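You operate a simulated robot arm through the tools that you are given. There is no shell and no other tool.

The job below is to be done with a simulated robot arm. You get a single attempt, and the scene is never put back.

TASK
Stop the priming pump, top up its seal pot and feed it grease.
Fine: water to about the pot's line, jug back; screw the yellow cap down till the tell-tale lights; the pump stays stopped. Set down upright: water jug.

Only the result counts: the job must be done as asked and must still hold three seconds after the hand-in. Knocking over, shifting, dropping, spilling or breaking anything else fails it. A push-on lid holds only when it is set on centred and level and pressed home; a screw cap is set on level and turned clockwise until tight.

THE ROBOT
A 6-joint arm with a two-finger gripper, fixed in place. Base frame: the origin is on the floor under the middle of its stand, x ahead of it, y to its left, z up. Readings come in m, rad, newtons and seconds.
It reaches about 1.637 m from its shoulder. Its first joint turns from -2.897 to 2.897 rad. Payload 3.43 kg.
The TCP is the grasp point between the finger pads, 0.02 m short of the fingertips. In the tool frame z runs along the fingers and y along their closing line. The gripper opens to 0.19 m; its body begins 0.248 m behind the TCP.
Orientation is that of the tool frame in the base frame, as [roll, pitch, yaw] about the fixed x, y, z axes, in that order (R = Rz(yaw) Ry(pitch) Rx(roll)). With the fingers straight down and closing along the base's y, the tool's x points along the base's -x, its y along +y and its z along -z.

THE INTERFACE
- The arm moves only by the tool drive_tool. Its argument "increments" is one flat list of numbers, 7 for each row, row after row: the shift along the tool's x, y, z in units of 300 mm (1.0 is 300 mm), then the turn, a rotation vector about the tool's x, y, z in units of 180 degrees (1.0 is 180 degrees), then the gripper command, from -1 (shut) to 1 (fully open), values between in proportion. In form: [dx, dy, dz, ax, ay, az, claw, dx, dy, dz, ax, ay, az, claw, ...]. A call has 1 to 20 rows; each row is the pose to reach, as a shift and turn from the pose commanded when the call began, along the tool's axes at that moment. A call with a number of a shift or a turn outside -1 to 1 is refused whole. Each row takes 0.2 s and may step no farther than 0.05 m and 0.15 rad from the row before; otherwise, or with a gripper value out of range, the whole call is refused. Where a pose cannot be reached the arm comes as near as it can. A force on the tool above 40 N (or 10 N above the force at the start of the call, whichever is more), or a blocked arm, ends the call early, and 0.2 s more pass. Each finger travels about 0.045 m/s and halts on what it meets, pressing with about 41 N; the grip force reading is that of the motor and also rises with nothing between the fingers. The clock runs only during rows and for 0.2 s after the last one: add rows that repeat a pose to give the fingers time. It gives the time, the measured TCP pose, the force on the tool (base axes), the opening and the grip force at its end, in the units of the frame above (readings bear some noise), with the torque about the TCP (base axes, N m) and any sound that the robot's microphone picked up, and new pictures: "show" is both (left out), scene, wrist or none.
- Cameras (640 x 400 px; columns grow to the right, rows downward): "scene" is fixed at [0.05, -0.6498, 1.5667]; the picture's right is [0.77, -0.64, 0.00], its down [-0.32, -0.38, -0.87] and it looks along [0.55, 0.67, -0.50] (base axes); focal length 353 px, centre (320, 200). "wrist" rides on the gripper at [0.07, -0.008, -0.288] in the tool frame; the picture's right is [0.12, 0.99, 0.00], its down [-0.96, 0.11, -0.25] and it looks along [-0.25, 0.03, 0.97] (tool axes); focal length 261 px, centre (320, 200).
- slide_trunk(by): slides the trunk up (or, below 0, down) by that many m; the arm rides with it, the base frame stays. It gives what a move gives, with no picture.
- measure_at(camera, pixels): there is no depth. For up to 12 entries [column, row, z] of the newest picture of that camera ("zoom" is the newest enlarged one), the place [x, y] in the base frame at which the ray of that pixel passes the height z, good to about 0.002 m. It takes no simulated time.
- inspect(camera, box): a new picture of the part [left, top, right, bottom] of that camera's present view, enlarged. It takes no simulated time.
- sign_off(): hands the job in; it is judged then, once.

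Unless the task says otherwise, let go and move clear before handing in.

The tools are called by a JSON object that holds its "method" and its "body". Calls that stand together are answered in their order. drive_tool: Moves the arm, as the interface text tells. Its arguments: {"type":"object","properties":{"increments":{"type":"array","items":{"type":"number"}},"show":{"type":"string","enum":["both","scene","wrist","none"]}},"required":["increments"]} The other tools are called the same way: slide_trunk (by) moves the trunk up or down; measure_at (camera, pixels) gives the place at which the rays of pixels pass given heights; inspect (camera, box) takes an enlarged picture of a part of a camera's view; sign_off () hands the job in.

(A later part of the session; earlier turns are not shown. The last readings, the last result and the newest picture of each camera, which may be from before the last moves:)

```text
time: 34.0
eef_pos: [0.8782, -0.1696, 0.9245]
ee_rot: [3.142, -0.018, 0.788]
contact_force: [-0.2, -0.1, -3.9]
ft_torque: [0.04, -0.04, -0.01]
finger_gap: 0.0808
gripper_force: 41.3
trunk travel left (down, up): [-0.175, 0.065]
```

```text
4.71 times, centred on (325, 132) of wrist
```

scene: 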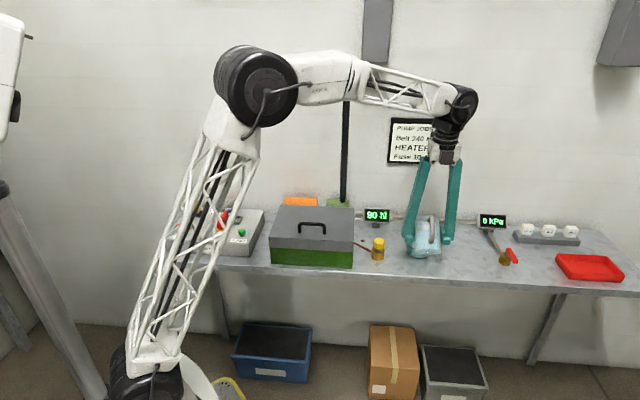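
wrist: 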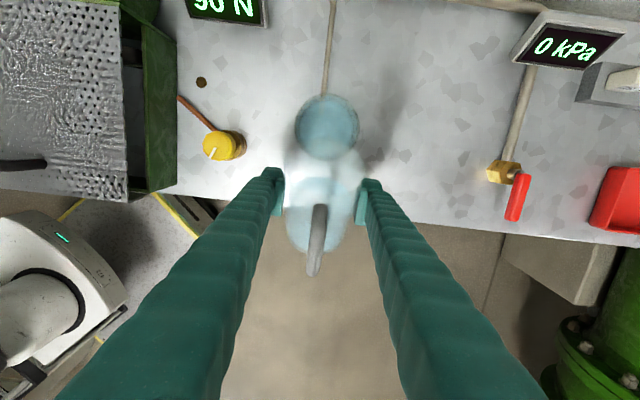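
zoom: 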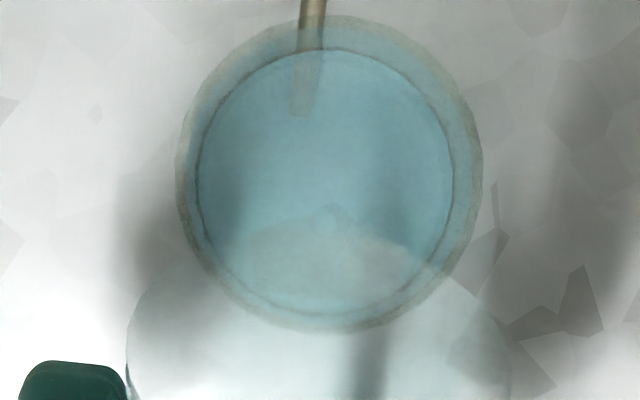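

The jug level has dropped slightly (water top from y=297 to 307 in the zoom) while a thin stream continues, so roughly 2 mm has gone over. I'll hold about a second more.

{"method": "drive_tool", "body": {"increments": [0, 0, 0, 0, 0, 0, -1, 0, 0, 0, 0, 0, 0, -1, 0, 0, 0, 0, 0, 0, -1, 0, 0, 0, 0, 0, 0, -1, 0, 0, 0, 0, 0, 0, -1], "show": "both"}}

{"method": "inspect", "body": {"camera": "scene", "box": [405, 212, 445, 237]}}

{"method": "inspect", "body": {"camera": "scene", "box": [400, 240, 424, 255]}}

```text
time: 35.1
eef_pos: [0.8789, -0.1683, 0.9247]
ee_rot: [-3.14, -0.019, 0.786]
contact_force: [0.0, -0.4, -3.1]
ft_torque: [0.04, -0.07, -0.02]
finger_gap: 0.0808
gripper_force: 41.1
trunk travel left (down, up): [-0.175, 0.065]
```

scene: 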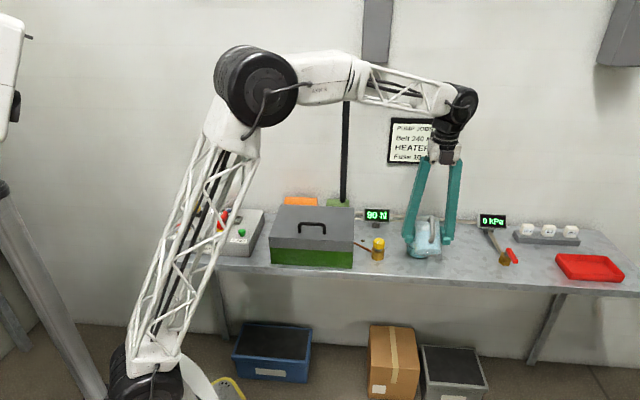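
wrist: 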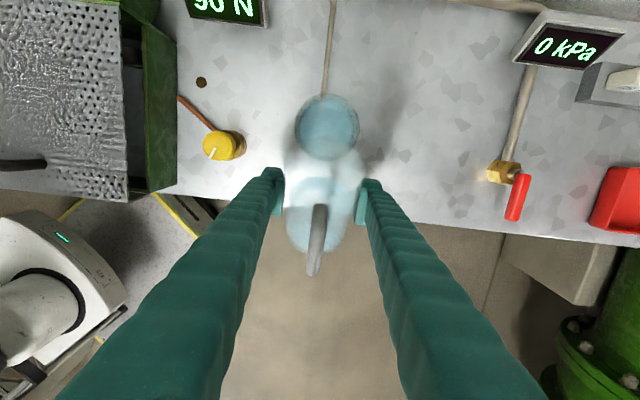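

```text
16.00 times, centred on (425, 224) of scene
```

zoom: 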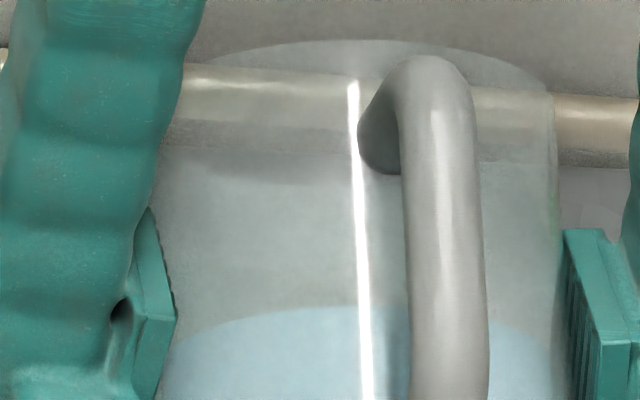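

```text
16.00 times, centred on (412, 248) of scene
```

zoom: 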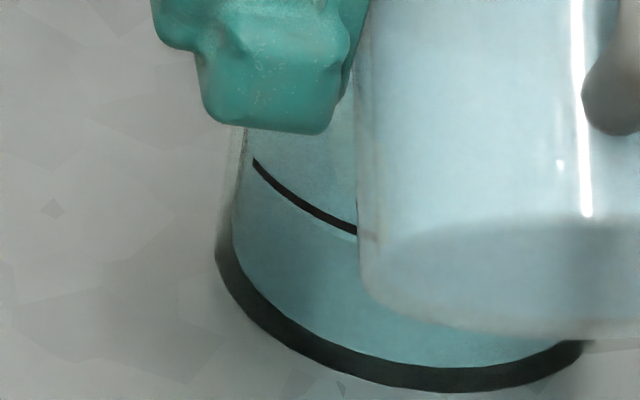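

The stream has stopped on its own at 54°, so the angle limits how much pours. I'll go 2° further, which should add roughly 4 mm to the pot.

{"method": "drive_tool", "body": {"increments": [0, 0, 0, 0, -0.0053, 0, -1, 0, 0, 0, 0, -0.0106, 0, -1, 0, 0, 0, 0, -0.0106, 0, -1, 0, 0, 0, 0, -0.0106, 0, -1, 0, 0, 0, 0, -0.0106, 0, -1, 0, 0, 0, 0, -0.0106, 0, -1, 0, 0, 0, 0, -0.0106, 0, -1, 0, 0, 0, 0, -0.0106, 0, -1], "show": "both"}}

{"method": "inspect", "body": {"camera": "scene", "box": [405, 212, 445, 237]}}

{"method": "inspect", "body": {"camera": "scene", "box": [400, 240, 424, 255]}}

{"method": "inspect", "body": {"camera": "wrist", "box": [280, 90, 370, 175]}}

```text
time: 37.0
eef_pos: [0.8788, -0.1691, 0.9253]
ee_rot: [3.141, 0.013, 0.787]
contact_force: [0.0, 0.0, -3.4]
ft_torque: [0.06, -0.04, 0.0]
finger_gap: 0.0808
gripper_force: 40.9
trunk travel left (down, up): [-0.175, 0.065]
```

scene: 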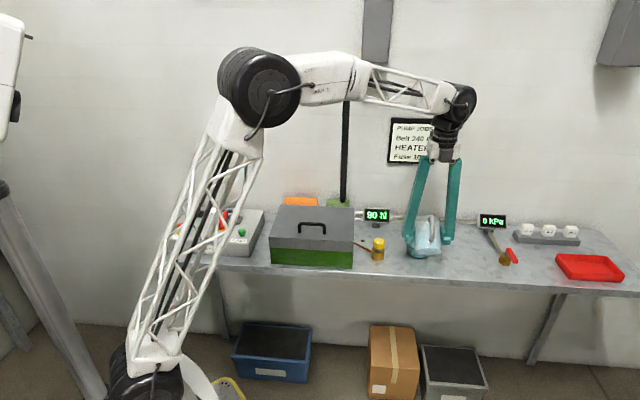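
wrist: 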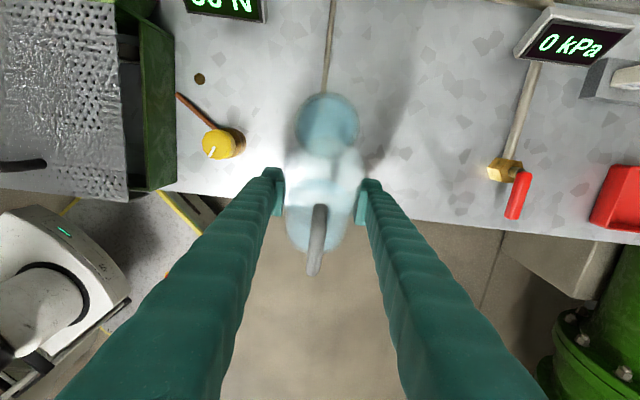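

```text
16.00 times, centred on (425, 224) of scene
```

zoom: 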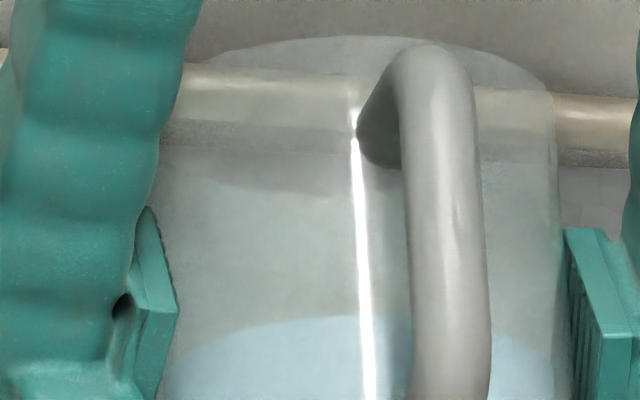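

```text
16.00 times, centred on (412, 248) of scene
```

zoom: 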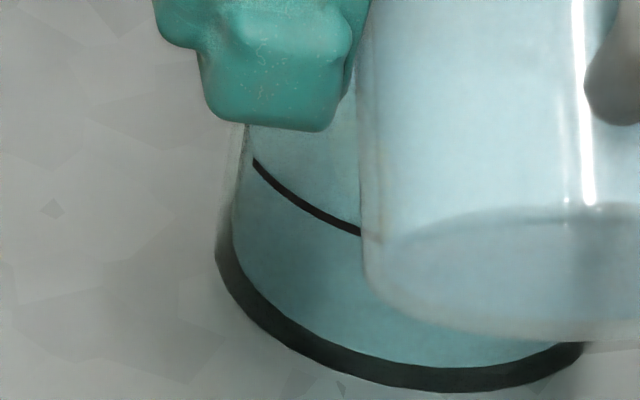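

```text
4.71 times, centred on (325, 132) of wrist
```

zoom: 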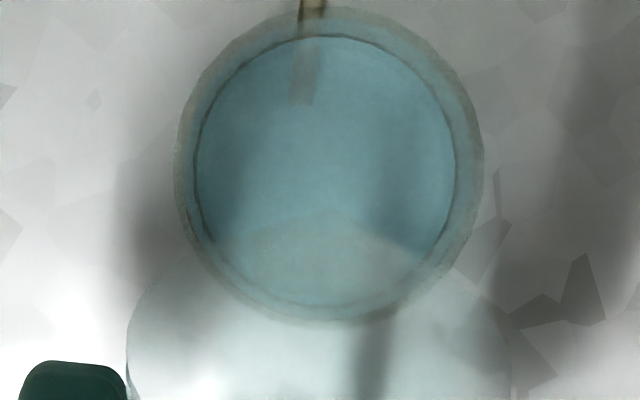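

The stream has stopped again and the jug level dropped a little more. I'll bring the jug upright and lift it so I can see the pot clearly.

{"method": "drive_tool", "body": {"increments": [0, 0, -0.0238, 0, 0.0444, 0, -1, 0, 0, -0.0476, 0, 0.0888, 0, -1, 0, 0, -0.0714, 0, 0.1332, 0, -1, 0, 0, -0.0953, 0, 0.1777, 0, -1, 0, 0, -0.1191, 0, 0.2221, 0, -1, 0, 0, -0.1429, 0, 0.2665, 0, -1, 0, 0, -0.1667, 0, 0.3109, 0, -1, 0, 0, -0.1667, 0, 0.3109, 0, -1], "show": "scene"}}

{"method": "inspect", "body": {"camera": "scene", "box": [394, 215, 458, 265]}}

```text
time: 38.8
eef_pos: [0.8786, -0.1687, 0.9731]
ee_rot: [-3.14, -0.966, 0.785]
contact_force: [0.7, 0.0, -3.4]
ft_torque: [0.03, -0.04, -0.01]
finger_gap: 0.0805
gripper_force: 40.9
trunk travel left (down, up): [-0.175, 0.065]
```

scene: 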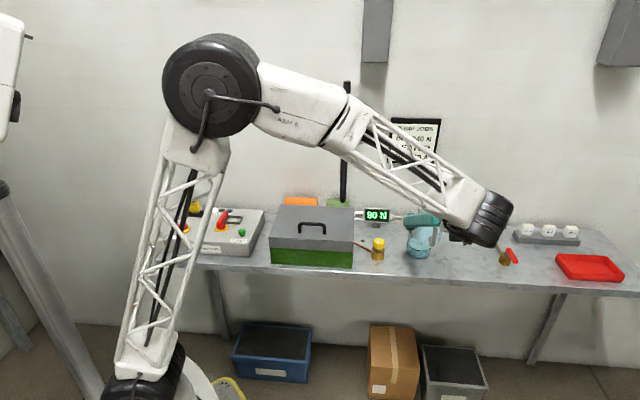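

```text
8.00 times, centred on (426, 240) of scene
```

zoom: 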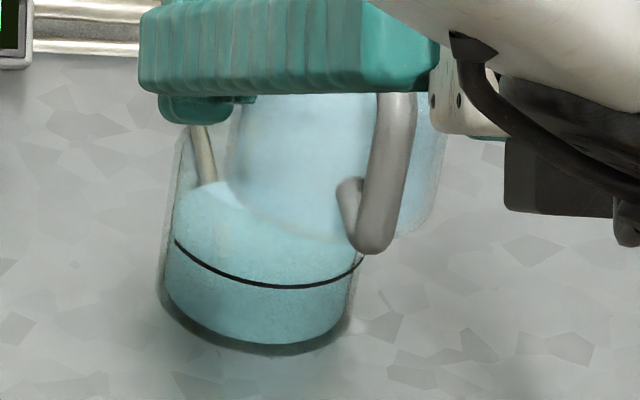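

The pot is partly visible now. I'll zoom in tight on the line and water edge to see how close the level is.

{"method": "inspect", "body": {"camera": "scene", "box": [403, 236, 435, 261]}}

{"method": "inspect", "body": {"camera": "scene", "box": [394, 222, 442, 262]}}

```text
16.00 times, centred on (419, 248) of scene
```

zoom: 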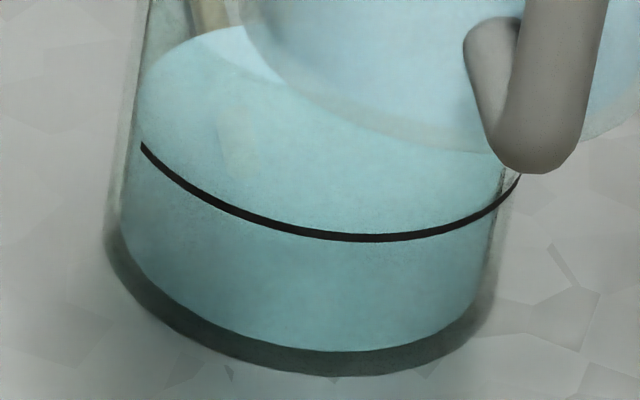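

```text
10.00 times, centred on (418, 242) of scene
```

zoom: 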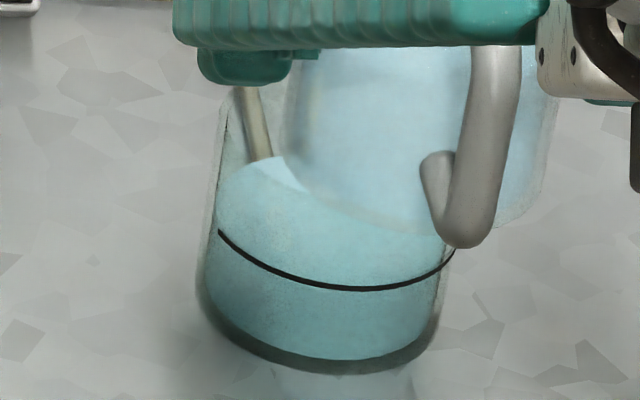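

The water has risen about 8 mm and now looks very close to the line. I'll zoom in harder on the front of the line to judge what remains.

{"method": "inspect", "body": {"camera": "scene", "box": [406, 244, 430, 259]}}

{"method": "inspect", "body": {"camera": "scene", "box": [420, 240, 436, 250]}}

{"method": "inspect", "body": {"camera": "scene", "box": [403, 238, 419, 248]}}

```text
16.00 times, centred on (418, 252) of scene
```

zoom: 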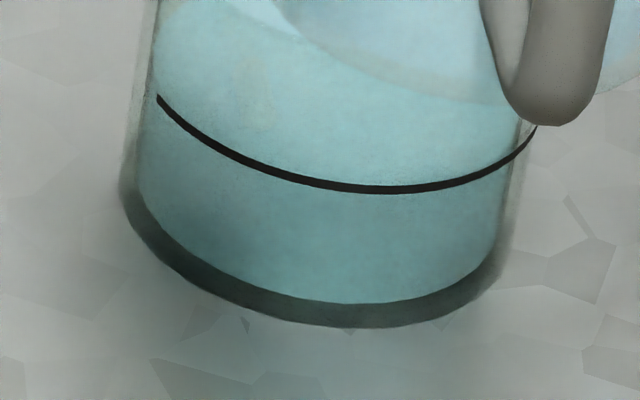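

```text
16.00 times, centred on (428, 245) of scene
```

zoom: 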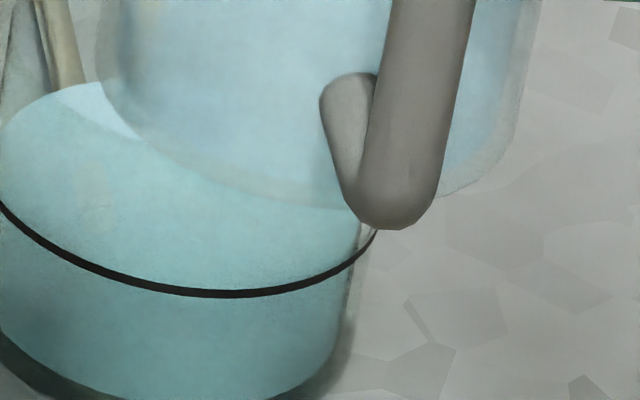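

```text
16.00 times, centred on (411, 243) of scene
```

zoom: 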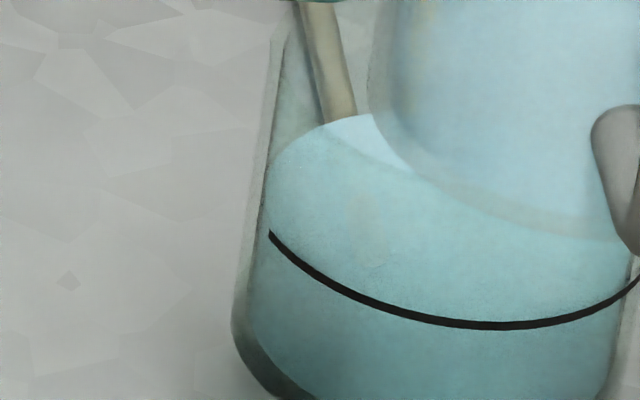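

By careful ellipse fitting in both cameras, the level started about 12.7 mm below the line and has risen about 8.6 mm, so roughly 4 mm remains. I'll go back into the pour and tilt to 57.6°, where the flow should stop itself near the line.

{"method": "drive_tool", "body": {"increments": [-0.0188, 0, 0.0131, 0, -0.0444, 0, -1, -0.0375, 0, 0.0261, 0, -0.0888, 0, -1, -0.0563, 0, 0.0392, 0, -0.1332, 0, -1, -0.0751, 0, 0.0522, 0, -0.1777, 0, -1, -0.0939, 0, 0.0653, 0, -0.2221, 0, -1, -0.1126, 0, 0.0783, 0, -0.2665, 0, -1, -0.1314, 0, 0.0914, 0, -0.295, 0, -1, -0.1314, 0, 0.0914, 0, -0.3109, 0, -1, -0.1314, 0, 0.0914, 0, -0.316, 0, -1, -0.1314, 0, 0.0914, 0, -0.32, 0, -1, -0.1314, 0, 0.0914, 0, -0.32, 0, -1, -0.1314, 0, 0.0914, 0, -0.32, 0, -1, -0.1314, 0, 0.0914, 0, -0.32, 0, -1, -0.1314, 0, 0.0914, 0, -0.32, 0, -1, -0.1314, 0, 0.0914, 0, -0.32, 0, -1, -0.1314, 0, 0.0914, 0, -0.32, 0, -1], "show": "both"}}

{"method": "inspect", "body": {"camera": "scene", "box": [405, 212, 445, 237]}}

{"method": "inspect", "body": {"camera": "wrist", "box": [280, 90, 370, 175]}}

```text
time: 42.1
eef_pos: [0.8775, -0.1695, 0.9281]
ee_rot: [-3.141, 0.043, 0.786]
contact_force: [-0.3, 0.8, -3.4]
ft_torque: [0.02, -0.03, -0.01]
finger_gap: 0.0805
gripper_force: 40.6
trunk travel left (down, up): [-0.175, 0.065]
```

scene: 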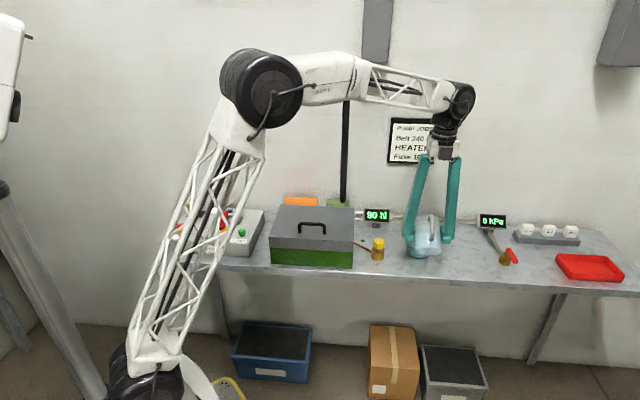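
wrist: 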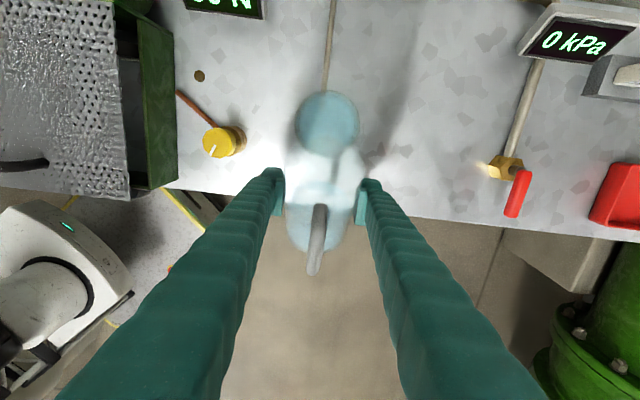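

```text
16.00 times, centred on (425, 224) of scene
```

zoom: 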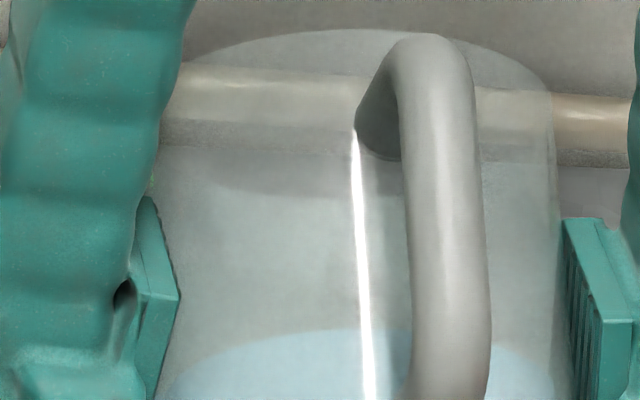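

```text
4.71 times, centred on (325, 132) of wrist
```

zoom: 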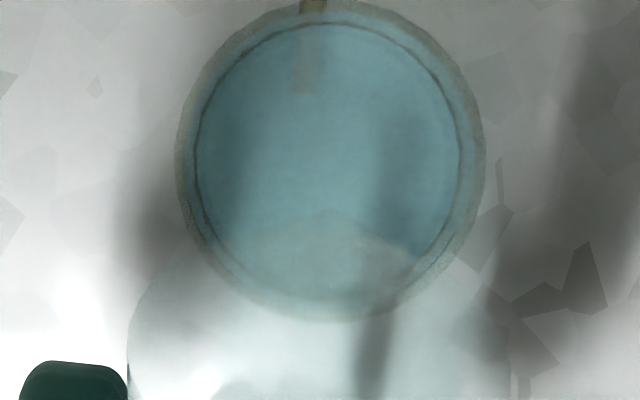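

The flow has stopped again and the jug level is lower. I'll return it upright, lift, and inspect the pot.

{"method": "drive_tool", "body": {"increments": [0, 0, -0.0238, 0, 0.0444, 0, -1, 0, 0, -0.0476, 0, 0.0888, 0, -1, 0, 0, -0.0714, 0, 0.1332, 0, -1, 0, 0, -0.0953, 0, 0.1777, 0, -1, 0, 0, -0.1191, 0, 0.2221, 0, -1, 0, 0, -0.1429, 0, 0.2665, 0, -1, 0, 0, -0.1667, 0, 0.3109, 0, -1, 0, 0, -0.1667, 0, 0.32, 0, -1, 0, 0, -0.1667, 0, 0.32, 0, -1], "show": "both"}}

{"method": "inspect", "body": {"camera": "scene", "box": [394, 222, 442, 262]}}

{"method": "inspect", "body": {"camera": "scene", "box": [406, 244, 430, 259]}}

```text
time: 44.1
eef_pos: [0.8816, -0.1667, 0.9769]
ee_rot: [-3.14, -0.963, 0.786]
contact_force: [0.1, -0.9, -3.0]
ft_torque: [0.08, -0.05, -0.03]
finger_gap: 0.0801
gripper_force: 40.9
trunk travel left (down, up): [-0.175, 0.065]
```

scene: 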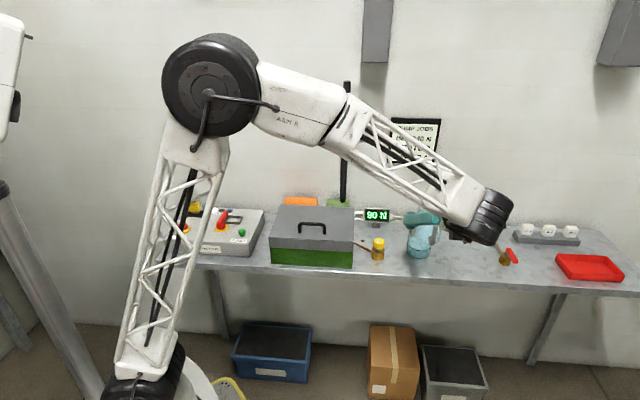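
wrist: 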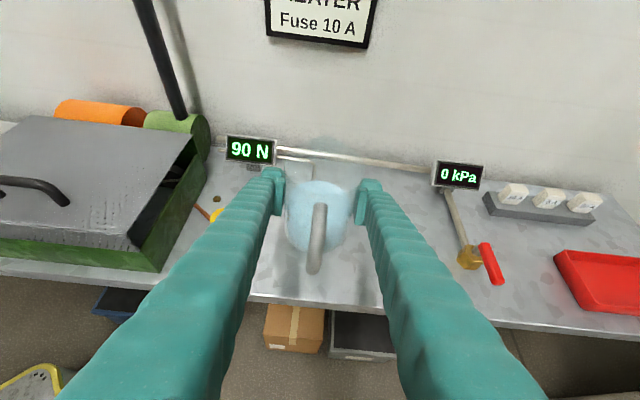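

```text
10.00 times, centred on (418, 242) of scene
```

zoom: 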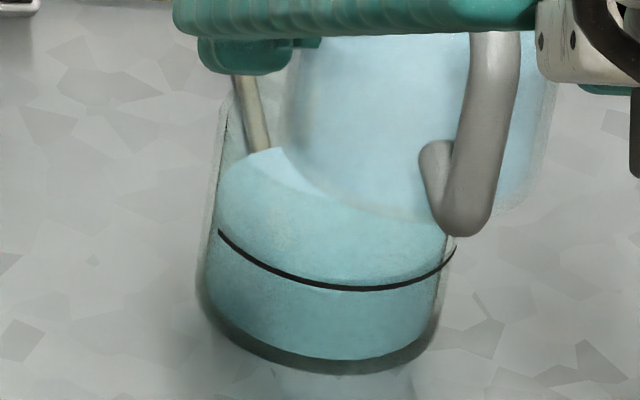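

```text
16.00 times, centred on (418, 252) of scene
```

zoom: 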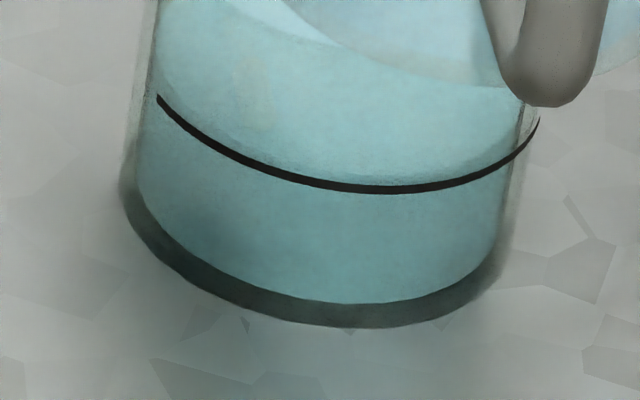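

The water's back edge has risen to y≈147 and its front edge at about 278 sits just inside the line at 290, which matches the level being at the line. Now I'll carry the jug back over its original spot.

{"method": "drive_tool", "body": {"increments": [0.0196, 0.0371, 0.0282, 0, 0, 0, -1, 0.049, 0.0928, 0.0704, 0, 0, 0, -1, 0.0858, 0.1624, 0.1232, 0, 0, 0, -1, 0.1225, 0.2321, 0.176, 0, 0, 0, -1, 0.1593, 0.3017, 0.2288, 0, 0, 0, -1, 0.196, 0.3713, 0.2816, 0, 0, 0, -1, 0.2254, 0.427, 0.3238, 0, 0, 0, -1, 0.245, 0.4641, 0.352, 0, 0, 0, -1, 0.245, 0.4641, 0.352, 0, 0, 0, -1], "show": "both"}}

{"method": "inspect", "body": {"camera": "scene", "box": [394, 222, 442, 262]}}

```text
time: 46.1
eef_pos: [1.0701, -0.1748, 0.9778]
ee_rot: [-3.142, -0.965, 0.785]
contact_force: [0.3, 0.4, -2.5]
ft_torque: [0.02, -0.06, 0.0]
finger_gap: 0.0802
gripper_force: 41.2
trunk travel left (down, up): [-0.175, 0.065]
```

scene: 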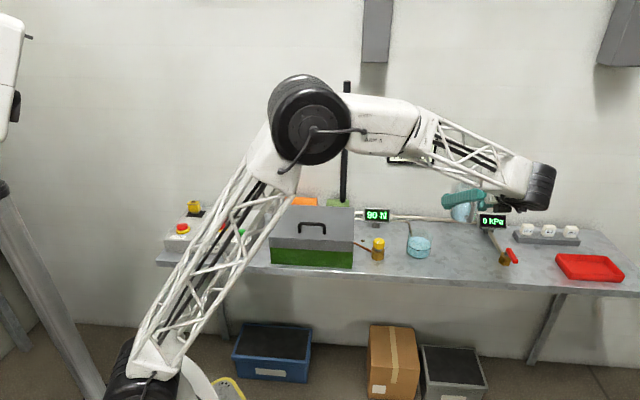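
wrist: 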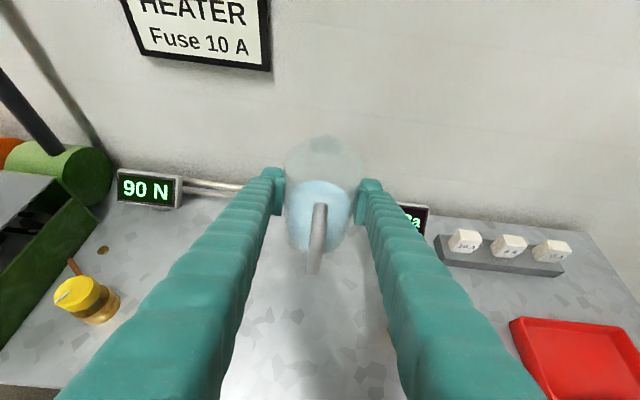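

```text
10.00 times, centred on (418, 242) of scene
```

zoom: 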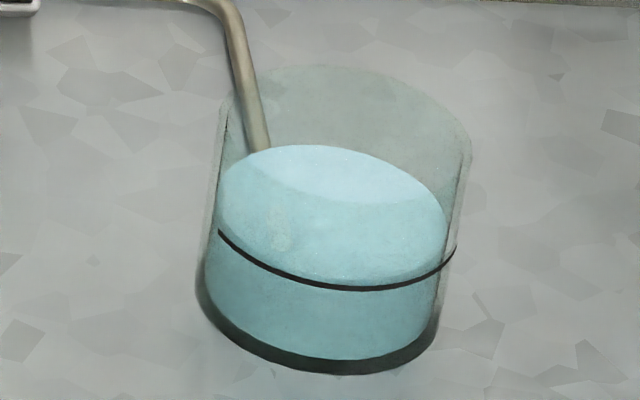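

The unobstructed view confirms the water is at the line (surface ellipse from y≈146 to 280). Before setting the jug down I'll check that it hasn't slipped or tilted in the grip.

{"method": "inspect", "body": {"camera": "wrist", "box": [220, 130, 420, 255]}}

{"method": "inspect", "body": {"camera": "scene", "box": [420, 180, 516, 240]}}

```text
3.20 times, centred on (320, 192) of wrist
```

zoom: 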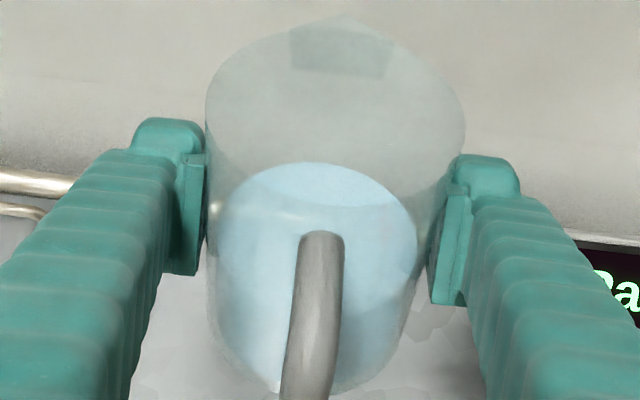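

```text
6.67 times, centred on (468, 210) of scene
```

zoom: 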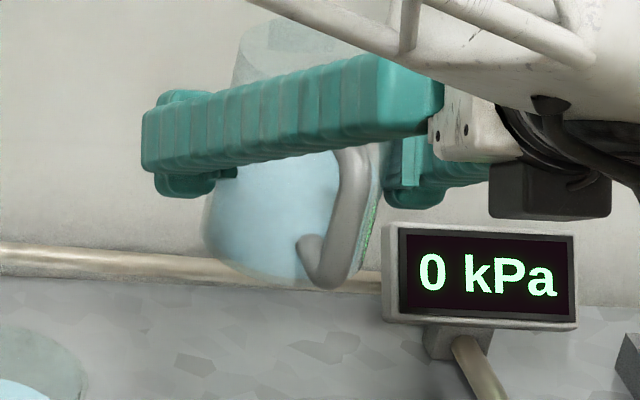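

The jug is still square in the grip, with the handle top at (322,235) as before. I'll lower it to just above the bench at its original spot.

{"method": "drive_tool", "body": {"increments": [-0.055, 0, 0.038, 0, 0, 0, -1, -0.13, 0, 0.09, 0, 0, 0, -1, -0.2, 0, 0.139, 0, 0, 0, -1, -0.26, 0, 0.181, 0, 0, 0, -1, -0.3, 0, 0.2086, 0, 0, 0, -1, -0.315, 0, 0.219, 0, 0, 0, -1, -0.3225, 0, 0.2243, 0, 0, 0, -1, -0.3225, 0, 0.2243, 0, 0, 0, -1], "show": "both"}}

{"method": "inspect", "body": {"camera": "scene", "box": [420, 200, 500, 260]}}

```text
time: 48.0
eef_pos: [1.0689, -0.1736, 0.859]
ee_rot: [-3.14, -0.965, 0.785]
contact_force: [-0.7, -0.1, -2.8]
ft_torque: [0.02, -0.06, -0.04]
finger_gap: 0.0803
gripper_force: 40.9
trunk travel left (down, up): [-0.175, 0.065]
```

scene: 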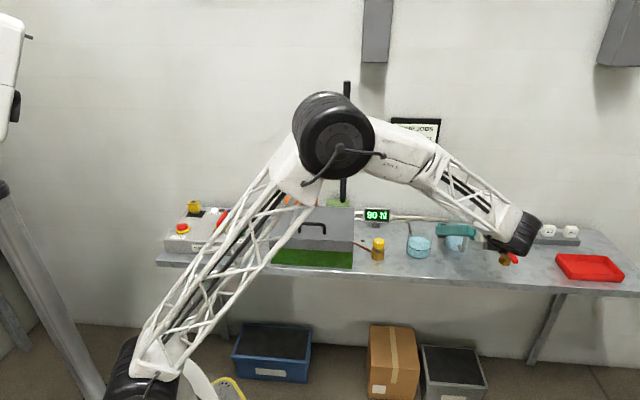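
wrist: 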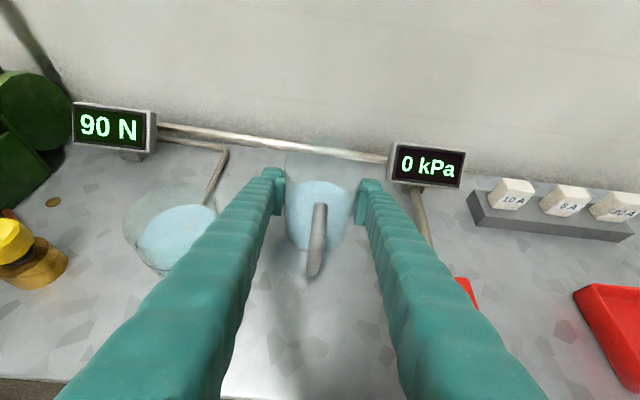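

```text
6.67 times, centred on (460, 230) of scene
```

zoom: 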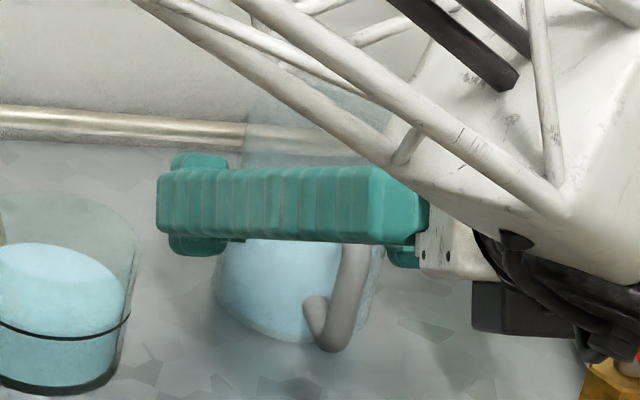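

The jug is about 2 mm above the bench and still hanging, with force −2.8 N. I'll ease it down in 1 mm steps until contact shows.

{"method": "drive_tool", "body": {"increments": [-0.0027, 0, 0.0019, 0, 0, 0, -1, -0.0055, 0, 0.0038, 0, 0, 0, -1, -0.0082, 0, 0.0057, 0, 0, 0, -1, -0.0082, 0, 0.0057, 0, 0, 0, -1], "show": "none"}}

```text
time: 49.0
eef_pos: [1.0702, -0.1747, 0.8565]
ee_rot: [-3.141, -0.963, 0.787]
contact_force: [-0.9, 1.4, 8.8]
ft_torque: [-0.28, 0.25, -0.06]
finger_gap: 0.08
gripper_force: 40.5
trunk travel left (down, up): [-0.175, 0.065]
```

Contact shows at +8.8 N, so the jug is on the bench. I'll take off the preload and open the fingers.

{"method": "drive_tool", "body": {"increments": [0.0019, 0, -0.0013, 0, 0, 0, -1, 0.0025, 0, -0.0017, 0, 0, 0, -1, 0.0025, 0, -0.0017, 0, 0, 0, -0.12, 0.0025, 0, -0.0017, 0, 0, 0, 0.05, 0.0025, 0, -0.0017, 0, 0, 0, 0.25, 0.0025, 0, -0.0017, 0, 0, 0, 0.25, 0.0025, 0, -0.0017, 0, 0, 0, 0.25], "show": "both"}}

{"method": "inspect", "body": {"camera": "wrist", "box": [220, 130, 420, 255]}}

```text
time: 50.5
eef_pos: [1.0701, -0.1752, 0.8569]
ee_rot: [-3.14, -0.966, 0.785]
contact_force: [0.1, -0.2, 0.4]
ft_torque: [0.04, 0.01, 0.03]
finger_gap: 0.1188
gripper_force: 0.1
trunk travel left (down, up): [-0.175, 0.065]
```

scene: 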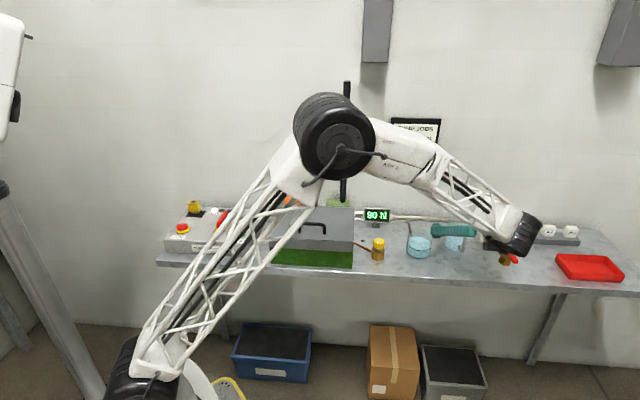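
wrist: 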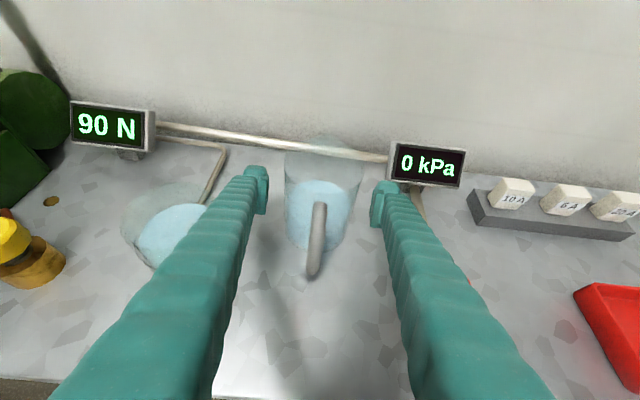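

```text
3.20 times, centred on (320, 192) of wrist
```

zoom: 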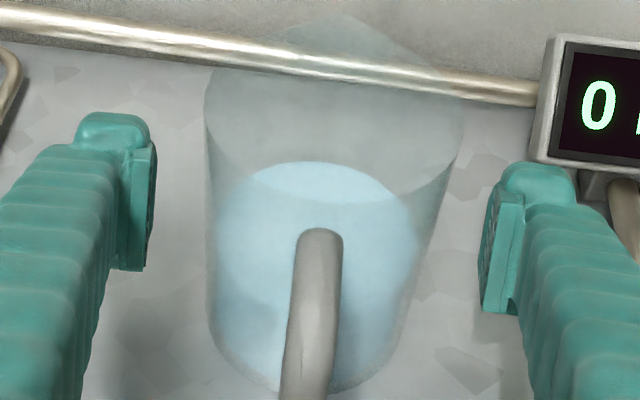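

The jug stands upright and free with the fingers open. I'll withdraw straight back along the tool axis.

{"method": "drive_tool", "body": {"increments": [0, 0, -0.08, 0, 0, 0, 0.25, 0, 0, -0.2, 0, 0, 0, 0.25, 0, 0, -0.34, 0, 0, 0, 0.25, 0, 0, -0.48, 0, 0, 0, 0.25, 0, 0, -0.62, 0, 0, 0, 0.25, 0, 0, -0.75, 0, 0, 0, 0.25], "show": "both"}}

{"method": "inspect", "body": {"camera": "scene", "box": [394, 205, 490, 265]}}

{"method": "inspect", "body": {"camera": "scene", "box": [170, 195, 250, 245]}}

```text
time: 52.0
eef_pos: [0.9369, -0.3066, 0.986]
ee_rot: [-3.141, -0.965, 0.788]
contact_force: [-0.1, -0.4, -0.4]
ft_torque: [0.0, 0.01, 0.03]
finger_gap: 0.1186
gripper_force: 0.0
trunk travel left (down, up): [-0.175, 0.065]
```

scene: 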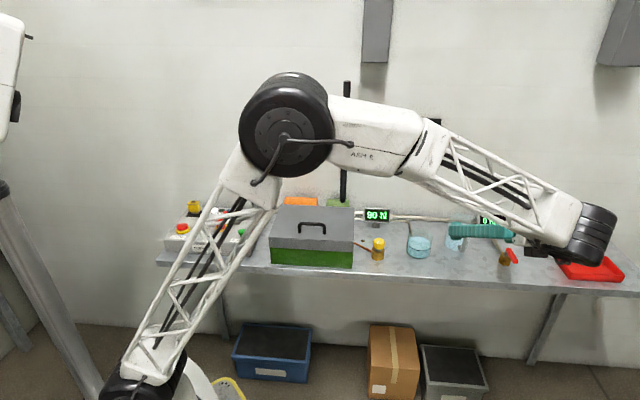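
wrist: 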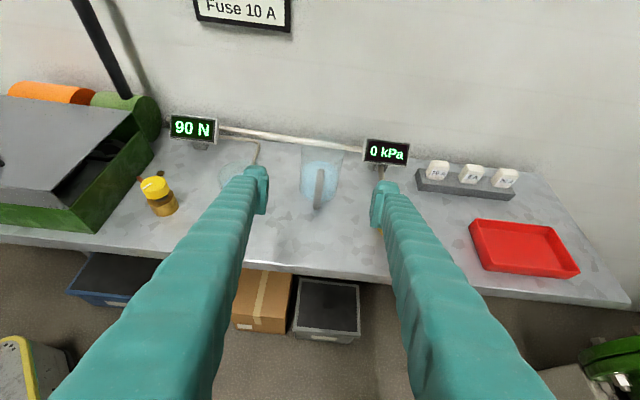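

```text
6.67 times, centred on (442, 235) of scene
```

zoom: 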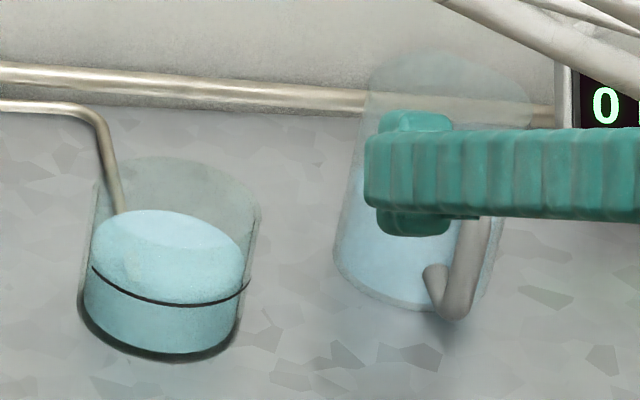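

```text
8.00 times, centred on (210, 220) of scene
```

zoom: 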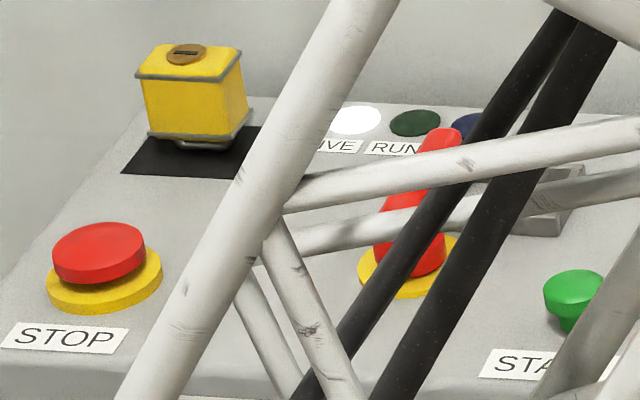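

The jug is home and upright, the pot is at its line, and RUN is still dark. Next is the grease cap: I'll bring the tool back to vertical and move toward it.

{"method": "drive_tool", "body": {"increments": [0.0278, -0.0857, -0.0111, 0, -0.0382, 0, 0.1, 0.0557, -0.1715, -0.0222, 0, -0.0764, 0, 0.1, 0.0835, -0.2572, -0.0333, 0, -0.1146, 0, 0.0, 0.1113, -0.343, -0.0444, 0, -0.1528, 0, 0.0, 0.1391, -0.4287, -0.0554, 0, -0.191, 0, -0.1, 0.167, -0.5144, -0.0665, 0, -0.2292, 0, -0.1, 0.1948, -0.6002, -0.0776, 0, -0.2674, 0, -0.2, 0.2226, -0.6859, -0.0887, 0, -0.3056, 0, -0.3, 0.2226, -0.6859, -0.0887, 0, -0.3056, 0, -0.3], "show": "both"}}

```text
time: 54.0
eef_pos: [0.803, -0.1491, 1.054]
ee_rot: [-3.141, -0.002, 0.788]
contact_force: [0.1, 0.3, 0.0]
ft_torque: [-0.02, 0.0, 0.02]
finger_gap: 0.0663
gripper_force: 0.1
trunk travel left (down, up): [-0.175, 0.065]
```

scene: 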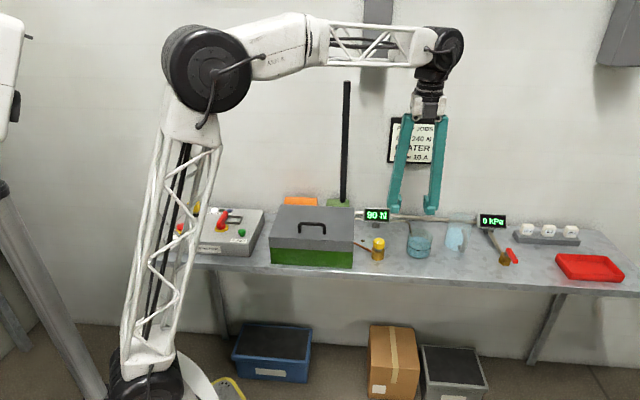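
wrist: 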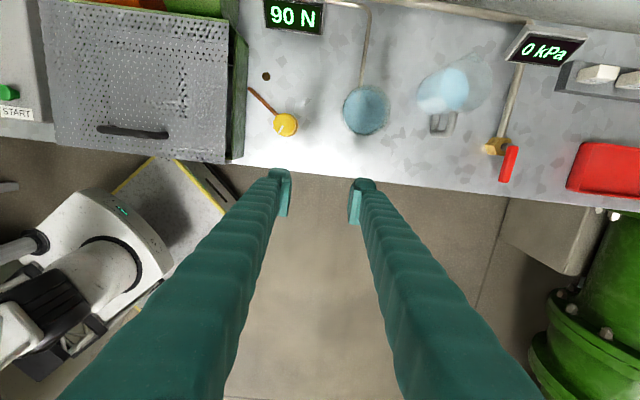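

The cap is now at about (285,125) in the wrist view. I'll zoom and measure it from here.

{"method": "inspect", "body": {"camera": "wrist", "box": [235, 65, 335, 155]}}

{"method": "inspect", "body": {"camera": "scene", "box": [355, 232, 401, 264]}}

```text
4.44 times, centred on (285, 110) of wrist
```

zoom: 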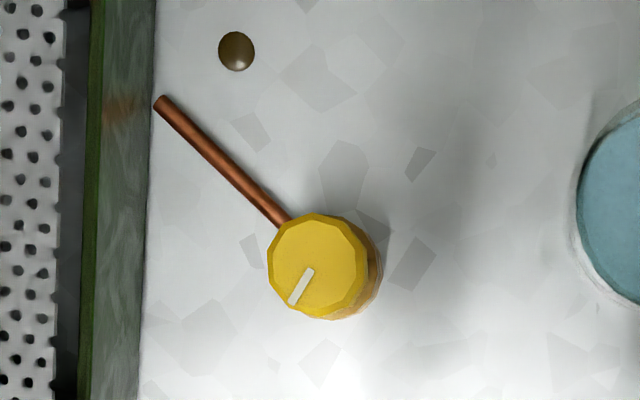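

```text
12.50 times, centred on (378, 248) of scene
```

zoom: 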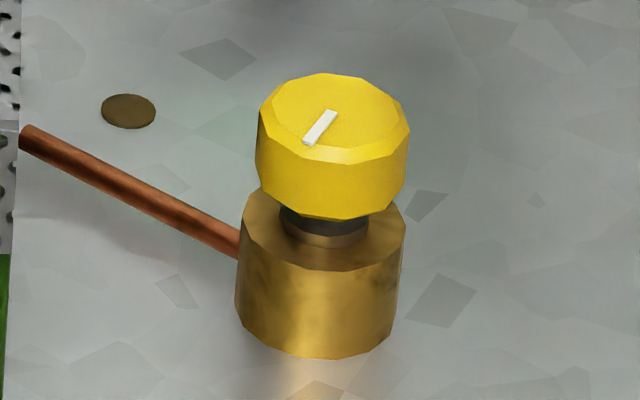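

I'll measure the cap centre in both cameras.

{"method": "measure_at", "body": {"camera": "wrist", "pixels": [[284.4, 124.9, 0.855], [284.4, 124.9, 0.865], [273, 124, 0.86], [295.8, 126, 0.86], [266, 76.5, 0.797]]}}

{"method": "measure_at", "body": {"camera": "scene", "pixels": [[379, 241, 0.855], [379, 241, 0.865], [378.8, 246.3, 0.84], [378.8, 246.3, 0.85]]}}

```text
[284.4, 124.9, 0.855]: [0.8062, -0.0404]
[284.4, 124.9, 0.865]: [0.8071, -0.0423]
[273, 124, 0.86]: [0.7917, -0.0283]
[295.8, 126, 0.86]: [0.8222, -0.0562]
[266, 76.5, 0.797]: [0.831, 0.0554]
```

```text
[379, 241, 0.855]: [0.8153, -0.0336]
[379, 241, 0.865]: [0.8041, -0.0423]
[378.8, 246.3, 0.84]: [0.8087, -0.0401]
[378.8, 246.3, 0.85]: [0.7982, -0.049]
```

The cap centre is near (0.8065,-0.0415), with its top at z≈0.862 and about 14 mm of neck showing below it. I'll wind the wrist back counter-clockwise 135° while moving above the cap, to leave plenty of clockwise travel.

{"method": "drive_tool", "body": {"increments": [0.0154, -0.0144, 0.0106, 0, 0, -0.0441, -0.3, 0.0308, -0.0289, 0.0212, 0, 0, -0.0882, -0.3, 0.0462, -0.0433, 0.0318, 0, 0, -0.1324, -0.3, 0.0616, -0.0577, 0.0424, 0, 0, -0.1765, -0.3, 0.077, -0.0722, 0.0529, 0, 0, -0.2206, -0.3, 0.0924, -0.0866, 0.0635, 0, 0, -0.2647, -0.3, 0.1078, -0.101, 0.0741, 0, 0, -0.3088, -0.3, 0.1232, -0.1155, 0.0847, 0, 0, -0.3529, -0.3, 0.1387, -0.1299, 0.0953, 0, 0, -0.3971, -0.3, 0.1541, -0.1444, 0.1059, 0, 0, -0.4412, -0.3, 0.1695, -0.1588, 0.1165, 0, 0, -0.4853, -0.3, 0.1849, -0.1732, 0.1271, 0, 0, -0.5294, -0.3, 0.2003, -0.1877, 0.1376, 0, 0, -0.5735, -0.3, 0.2157, -0.2021, 0.1482, 0, 0, -0.6176, -0.3, 0.2311, -0.2165, 0.1588, 0, 0, -0.6618, -0.3, 0.2465, -0.231, 0.1694, 0, 0, -0.7059, -0.3, 0.2619, -0.2454, 0.18, 0, 0, -0.75, -0.3, 0.2619, -0.2454, 0.18, 0, 0, -0.75, -0.3], "show": "both"}}

{"method": "inspect", "body": {"camera": "wrist", "box": [260, 140, 380, 215]}}

```text
time: 57.8
eef_pos: [0.8094, -0.0395, 1.0019]
ee_rot: [3.139, 0.001, -3.139]
contact_force: [0.0, 0.0, 0.0]
ft_torque: [0.02, -0.01, -0.02]
finger_gap: 0.0665
gripper_force: 0.1
trunk travel left (down, up): [-0.175, 0.065]
```

scene: 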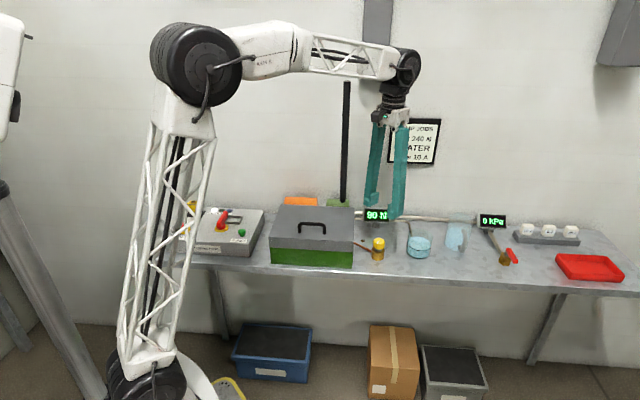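
wrist: 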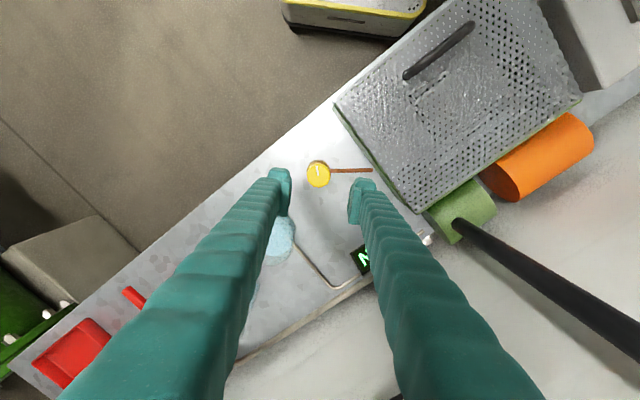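

```text
5.33 times, centred on (320, 178) of wrist
```

zoom: 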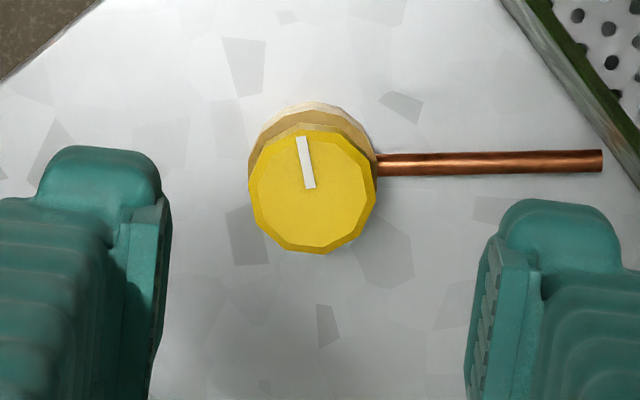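

The gripper is now above the cap and the tall rod is well clear. I'll re-measure the cap centre from this closer view.

{"method": "measure_at", "body": {"camera": "wrist", "pixels": [[318.6, 175.9, 0.857], [318.6, 175.9, 0.862], [306.5, 175.5, 0.857], [330.7, 176.5, 0.857], [318.5, 166.5, 0.835]]}}

{"method": "measure_at", "body": {"camera": "scene", "pixels": [[379, 241, 0.862], [379, 241, 0.868]]}}

```text
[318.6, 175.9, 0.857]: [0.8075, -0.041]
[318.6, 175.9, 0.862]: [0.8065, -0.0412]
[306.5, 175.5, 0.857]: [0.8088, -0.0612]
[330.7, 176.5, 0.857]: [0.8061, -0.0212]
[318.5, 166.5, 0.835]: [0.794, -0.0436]
```

```text
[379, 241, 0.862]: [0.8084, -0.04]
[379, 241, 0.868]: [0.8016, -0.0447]
```

Both cameras put the cap at (0.807,-0.041). While still clear above it, I'll test another 90° of counter-clockwise wrist travel for a longer tightening stroke.

{"method": "drive_tool", "body": {"increments": [0.001, -0.001, 0, 0, 0, -0.0455, -0.3, 0.002, -0.001, 0, 0, 0, -0.0909, -0.3, 0.003, -0.002, 0, 0, 0, -0.1364, -0.3, 0.004, -0.002, 0, 0, 0, -0.1818, -0.3, 0.005, -0.003, 0, 0, 0, -0.2273, -0.3, 0.006, -0.003, 0, 0, 0, -0.2727, -0.3, 0.007, -0.004, 0, 0, 0, -0.3182, -0.3, 0.008, -0.004, 0, 0, 0, -0.3636, -0.3, 0.008, -0.005, 0, 0, 0, -0.4091, -0.3, 0.008, -0.005, 0, 0, 0, -0.4545, -0.3, 0.008, -0.005, 0, 0, 0, -0.5, -0.3, 0.008, -0.005, 0, 0, 0, -0.5, -0.3], "show": "both"}}

{"method": "inspect", "body": {"camera": "wrist", "box": [260, 140, 380, 215]}}

```text
time: 60.4
eef_pos: [0.8058, -0.0418, 1.0019]
ee_rot: [-3.14, 0.002, -1.568]
contact_force: [-0.1, 0.0, 0.3]
ft_torque: [0.02, 0.02, 0.02]
finger_gap: 0.0663
gripper_force: 0.1
trunk travel left (down, up): [-0.175, 0.065]
```

scene: 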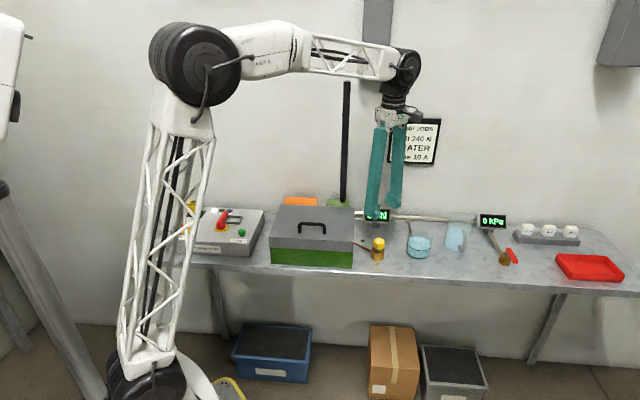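
wrist: 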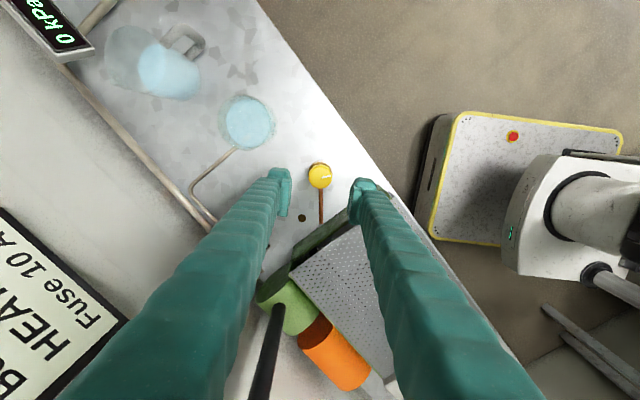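

```text
5.33 times, centred on (320, 178) of wrist
```

zoom: 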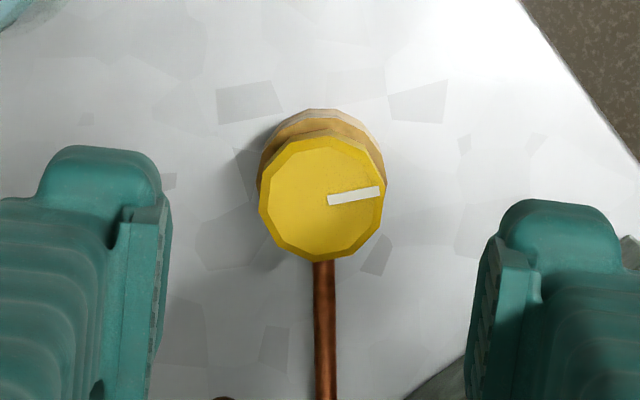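

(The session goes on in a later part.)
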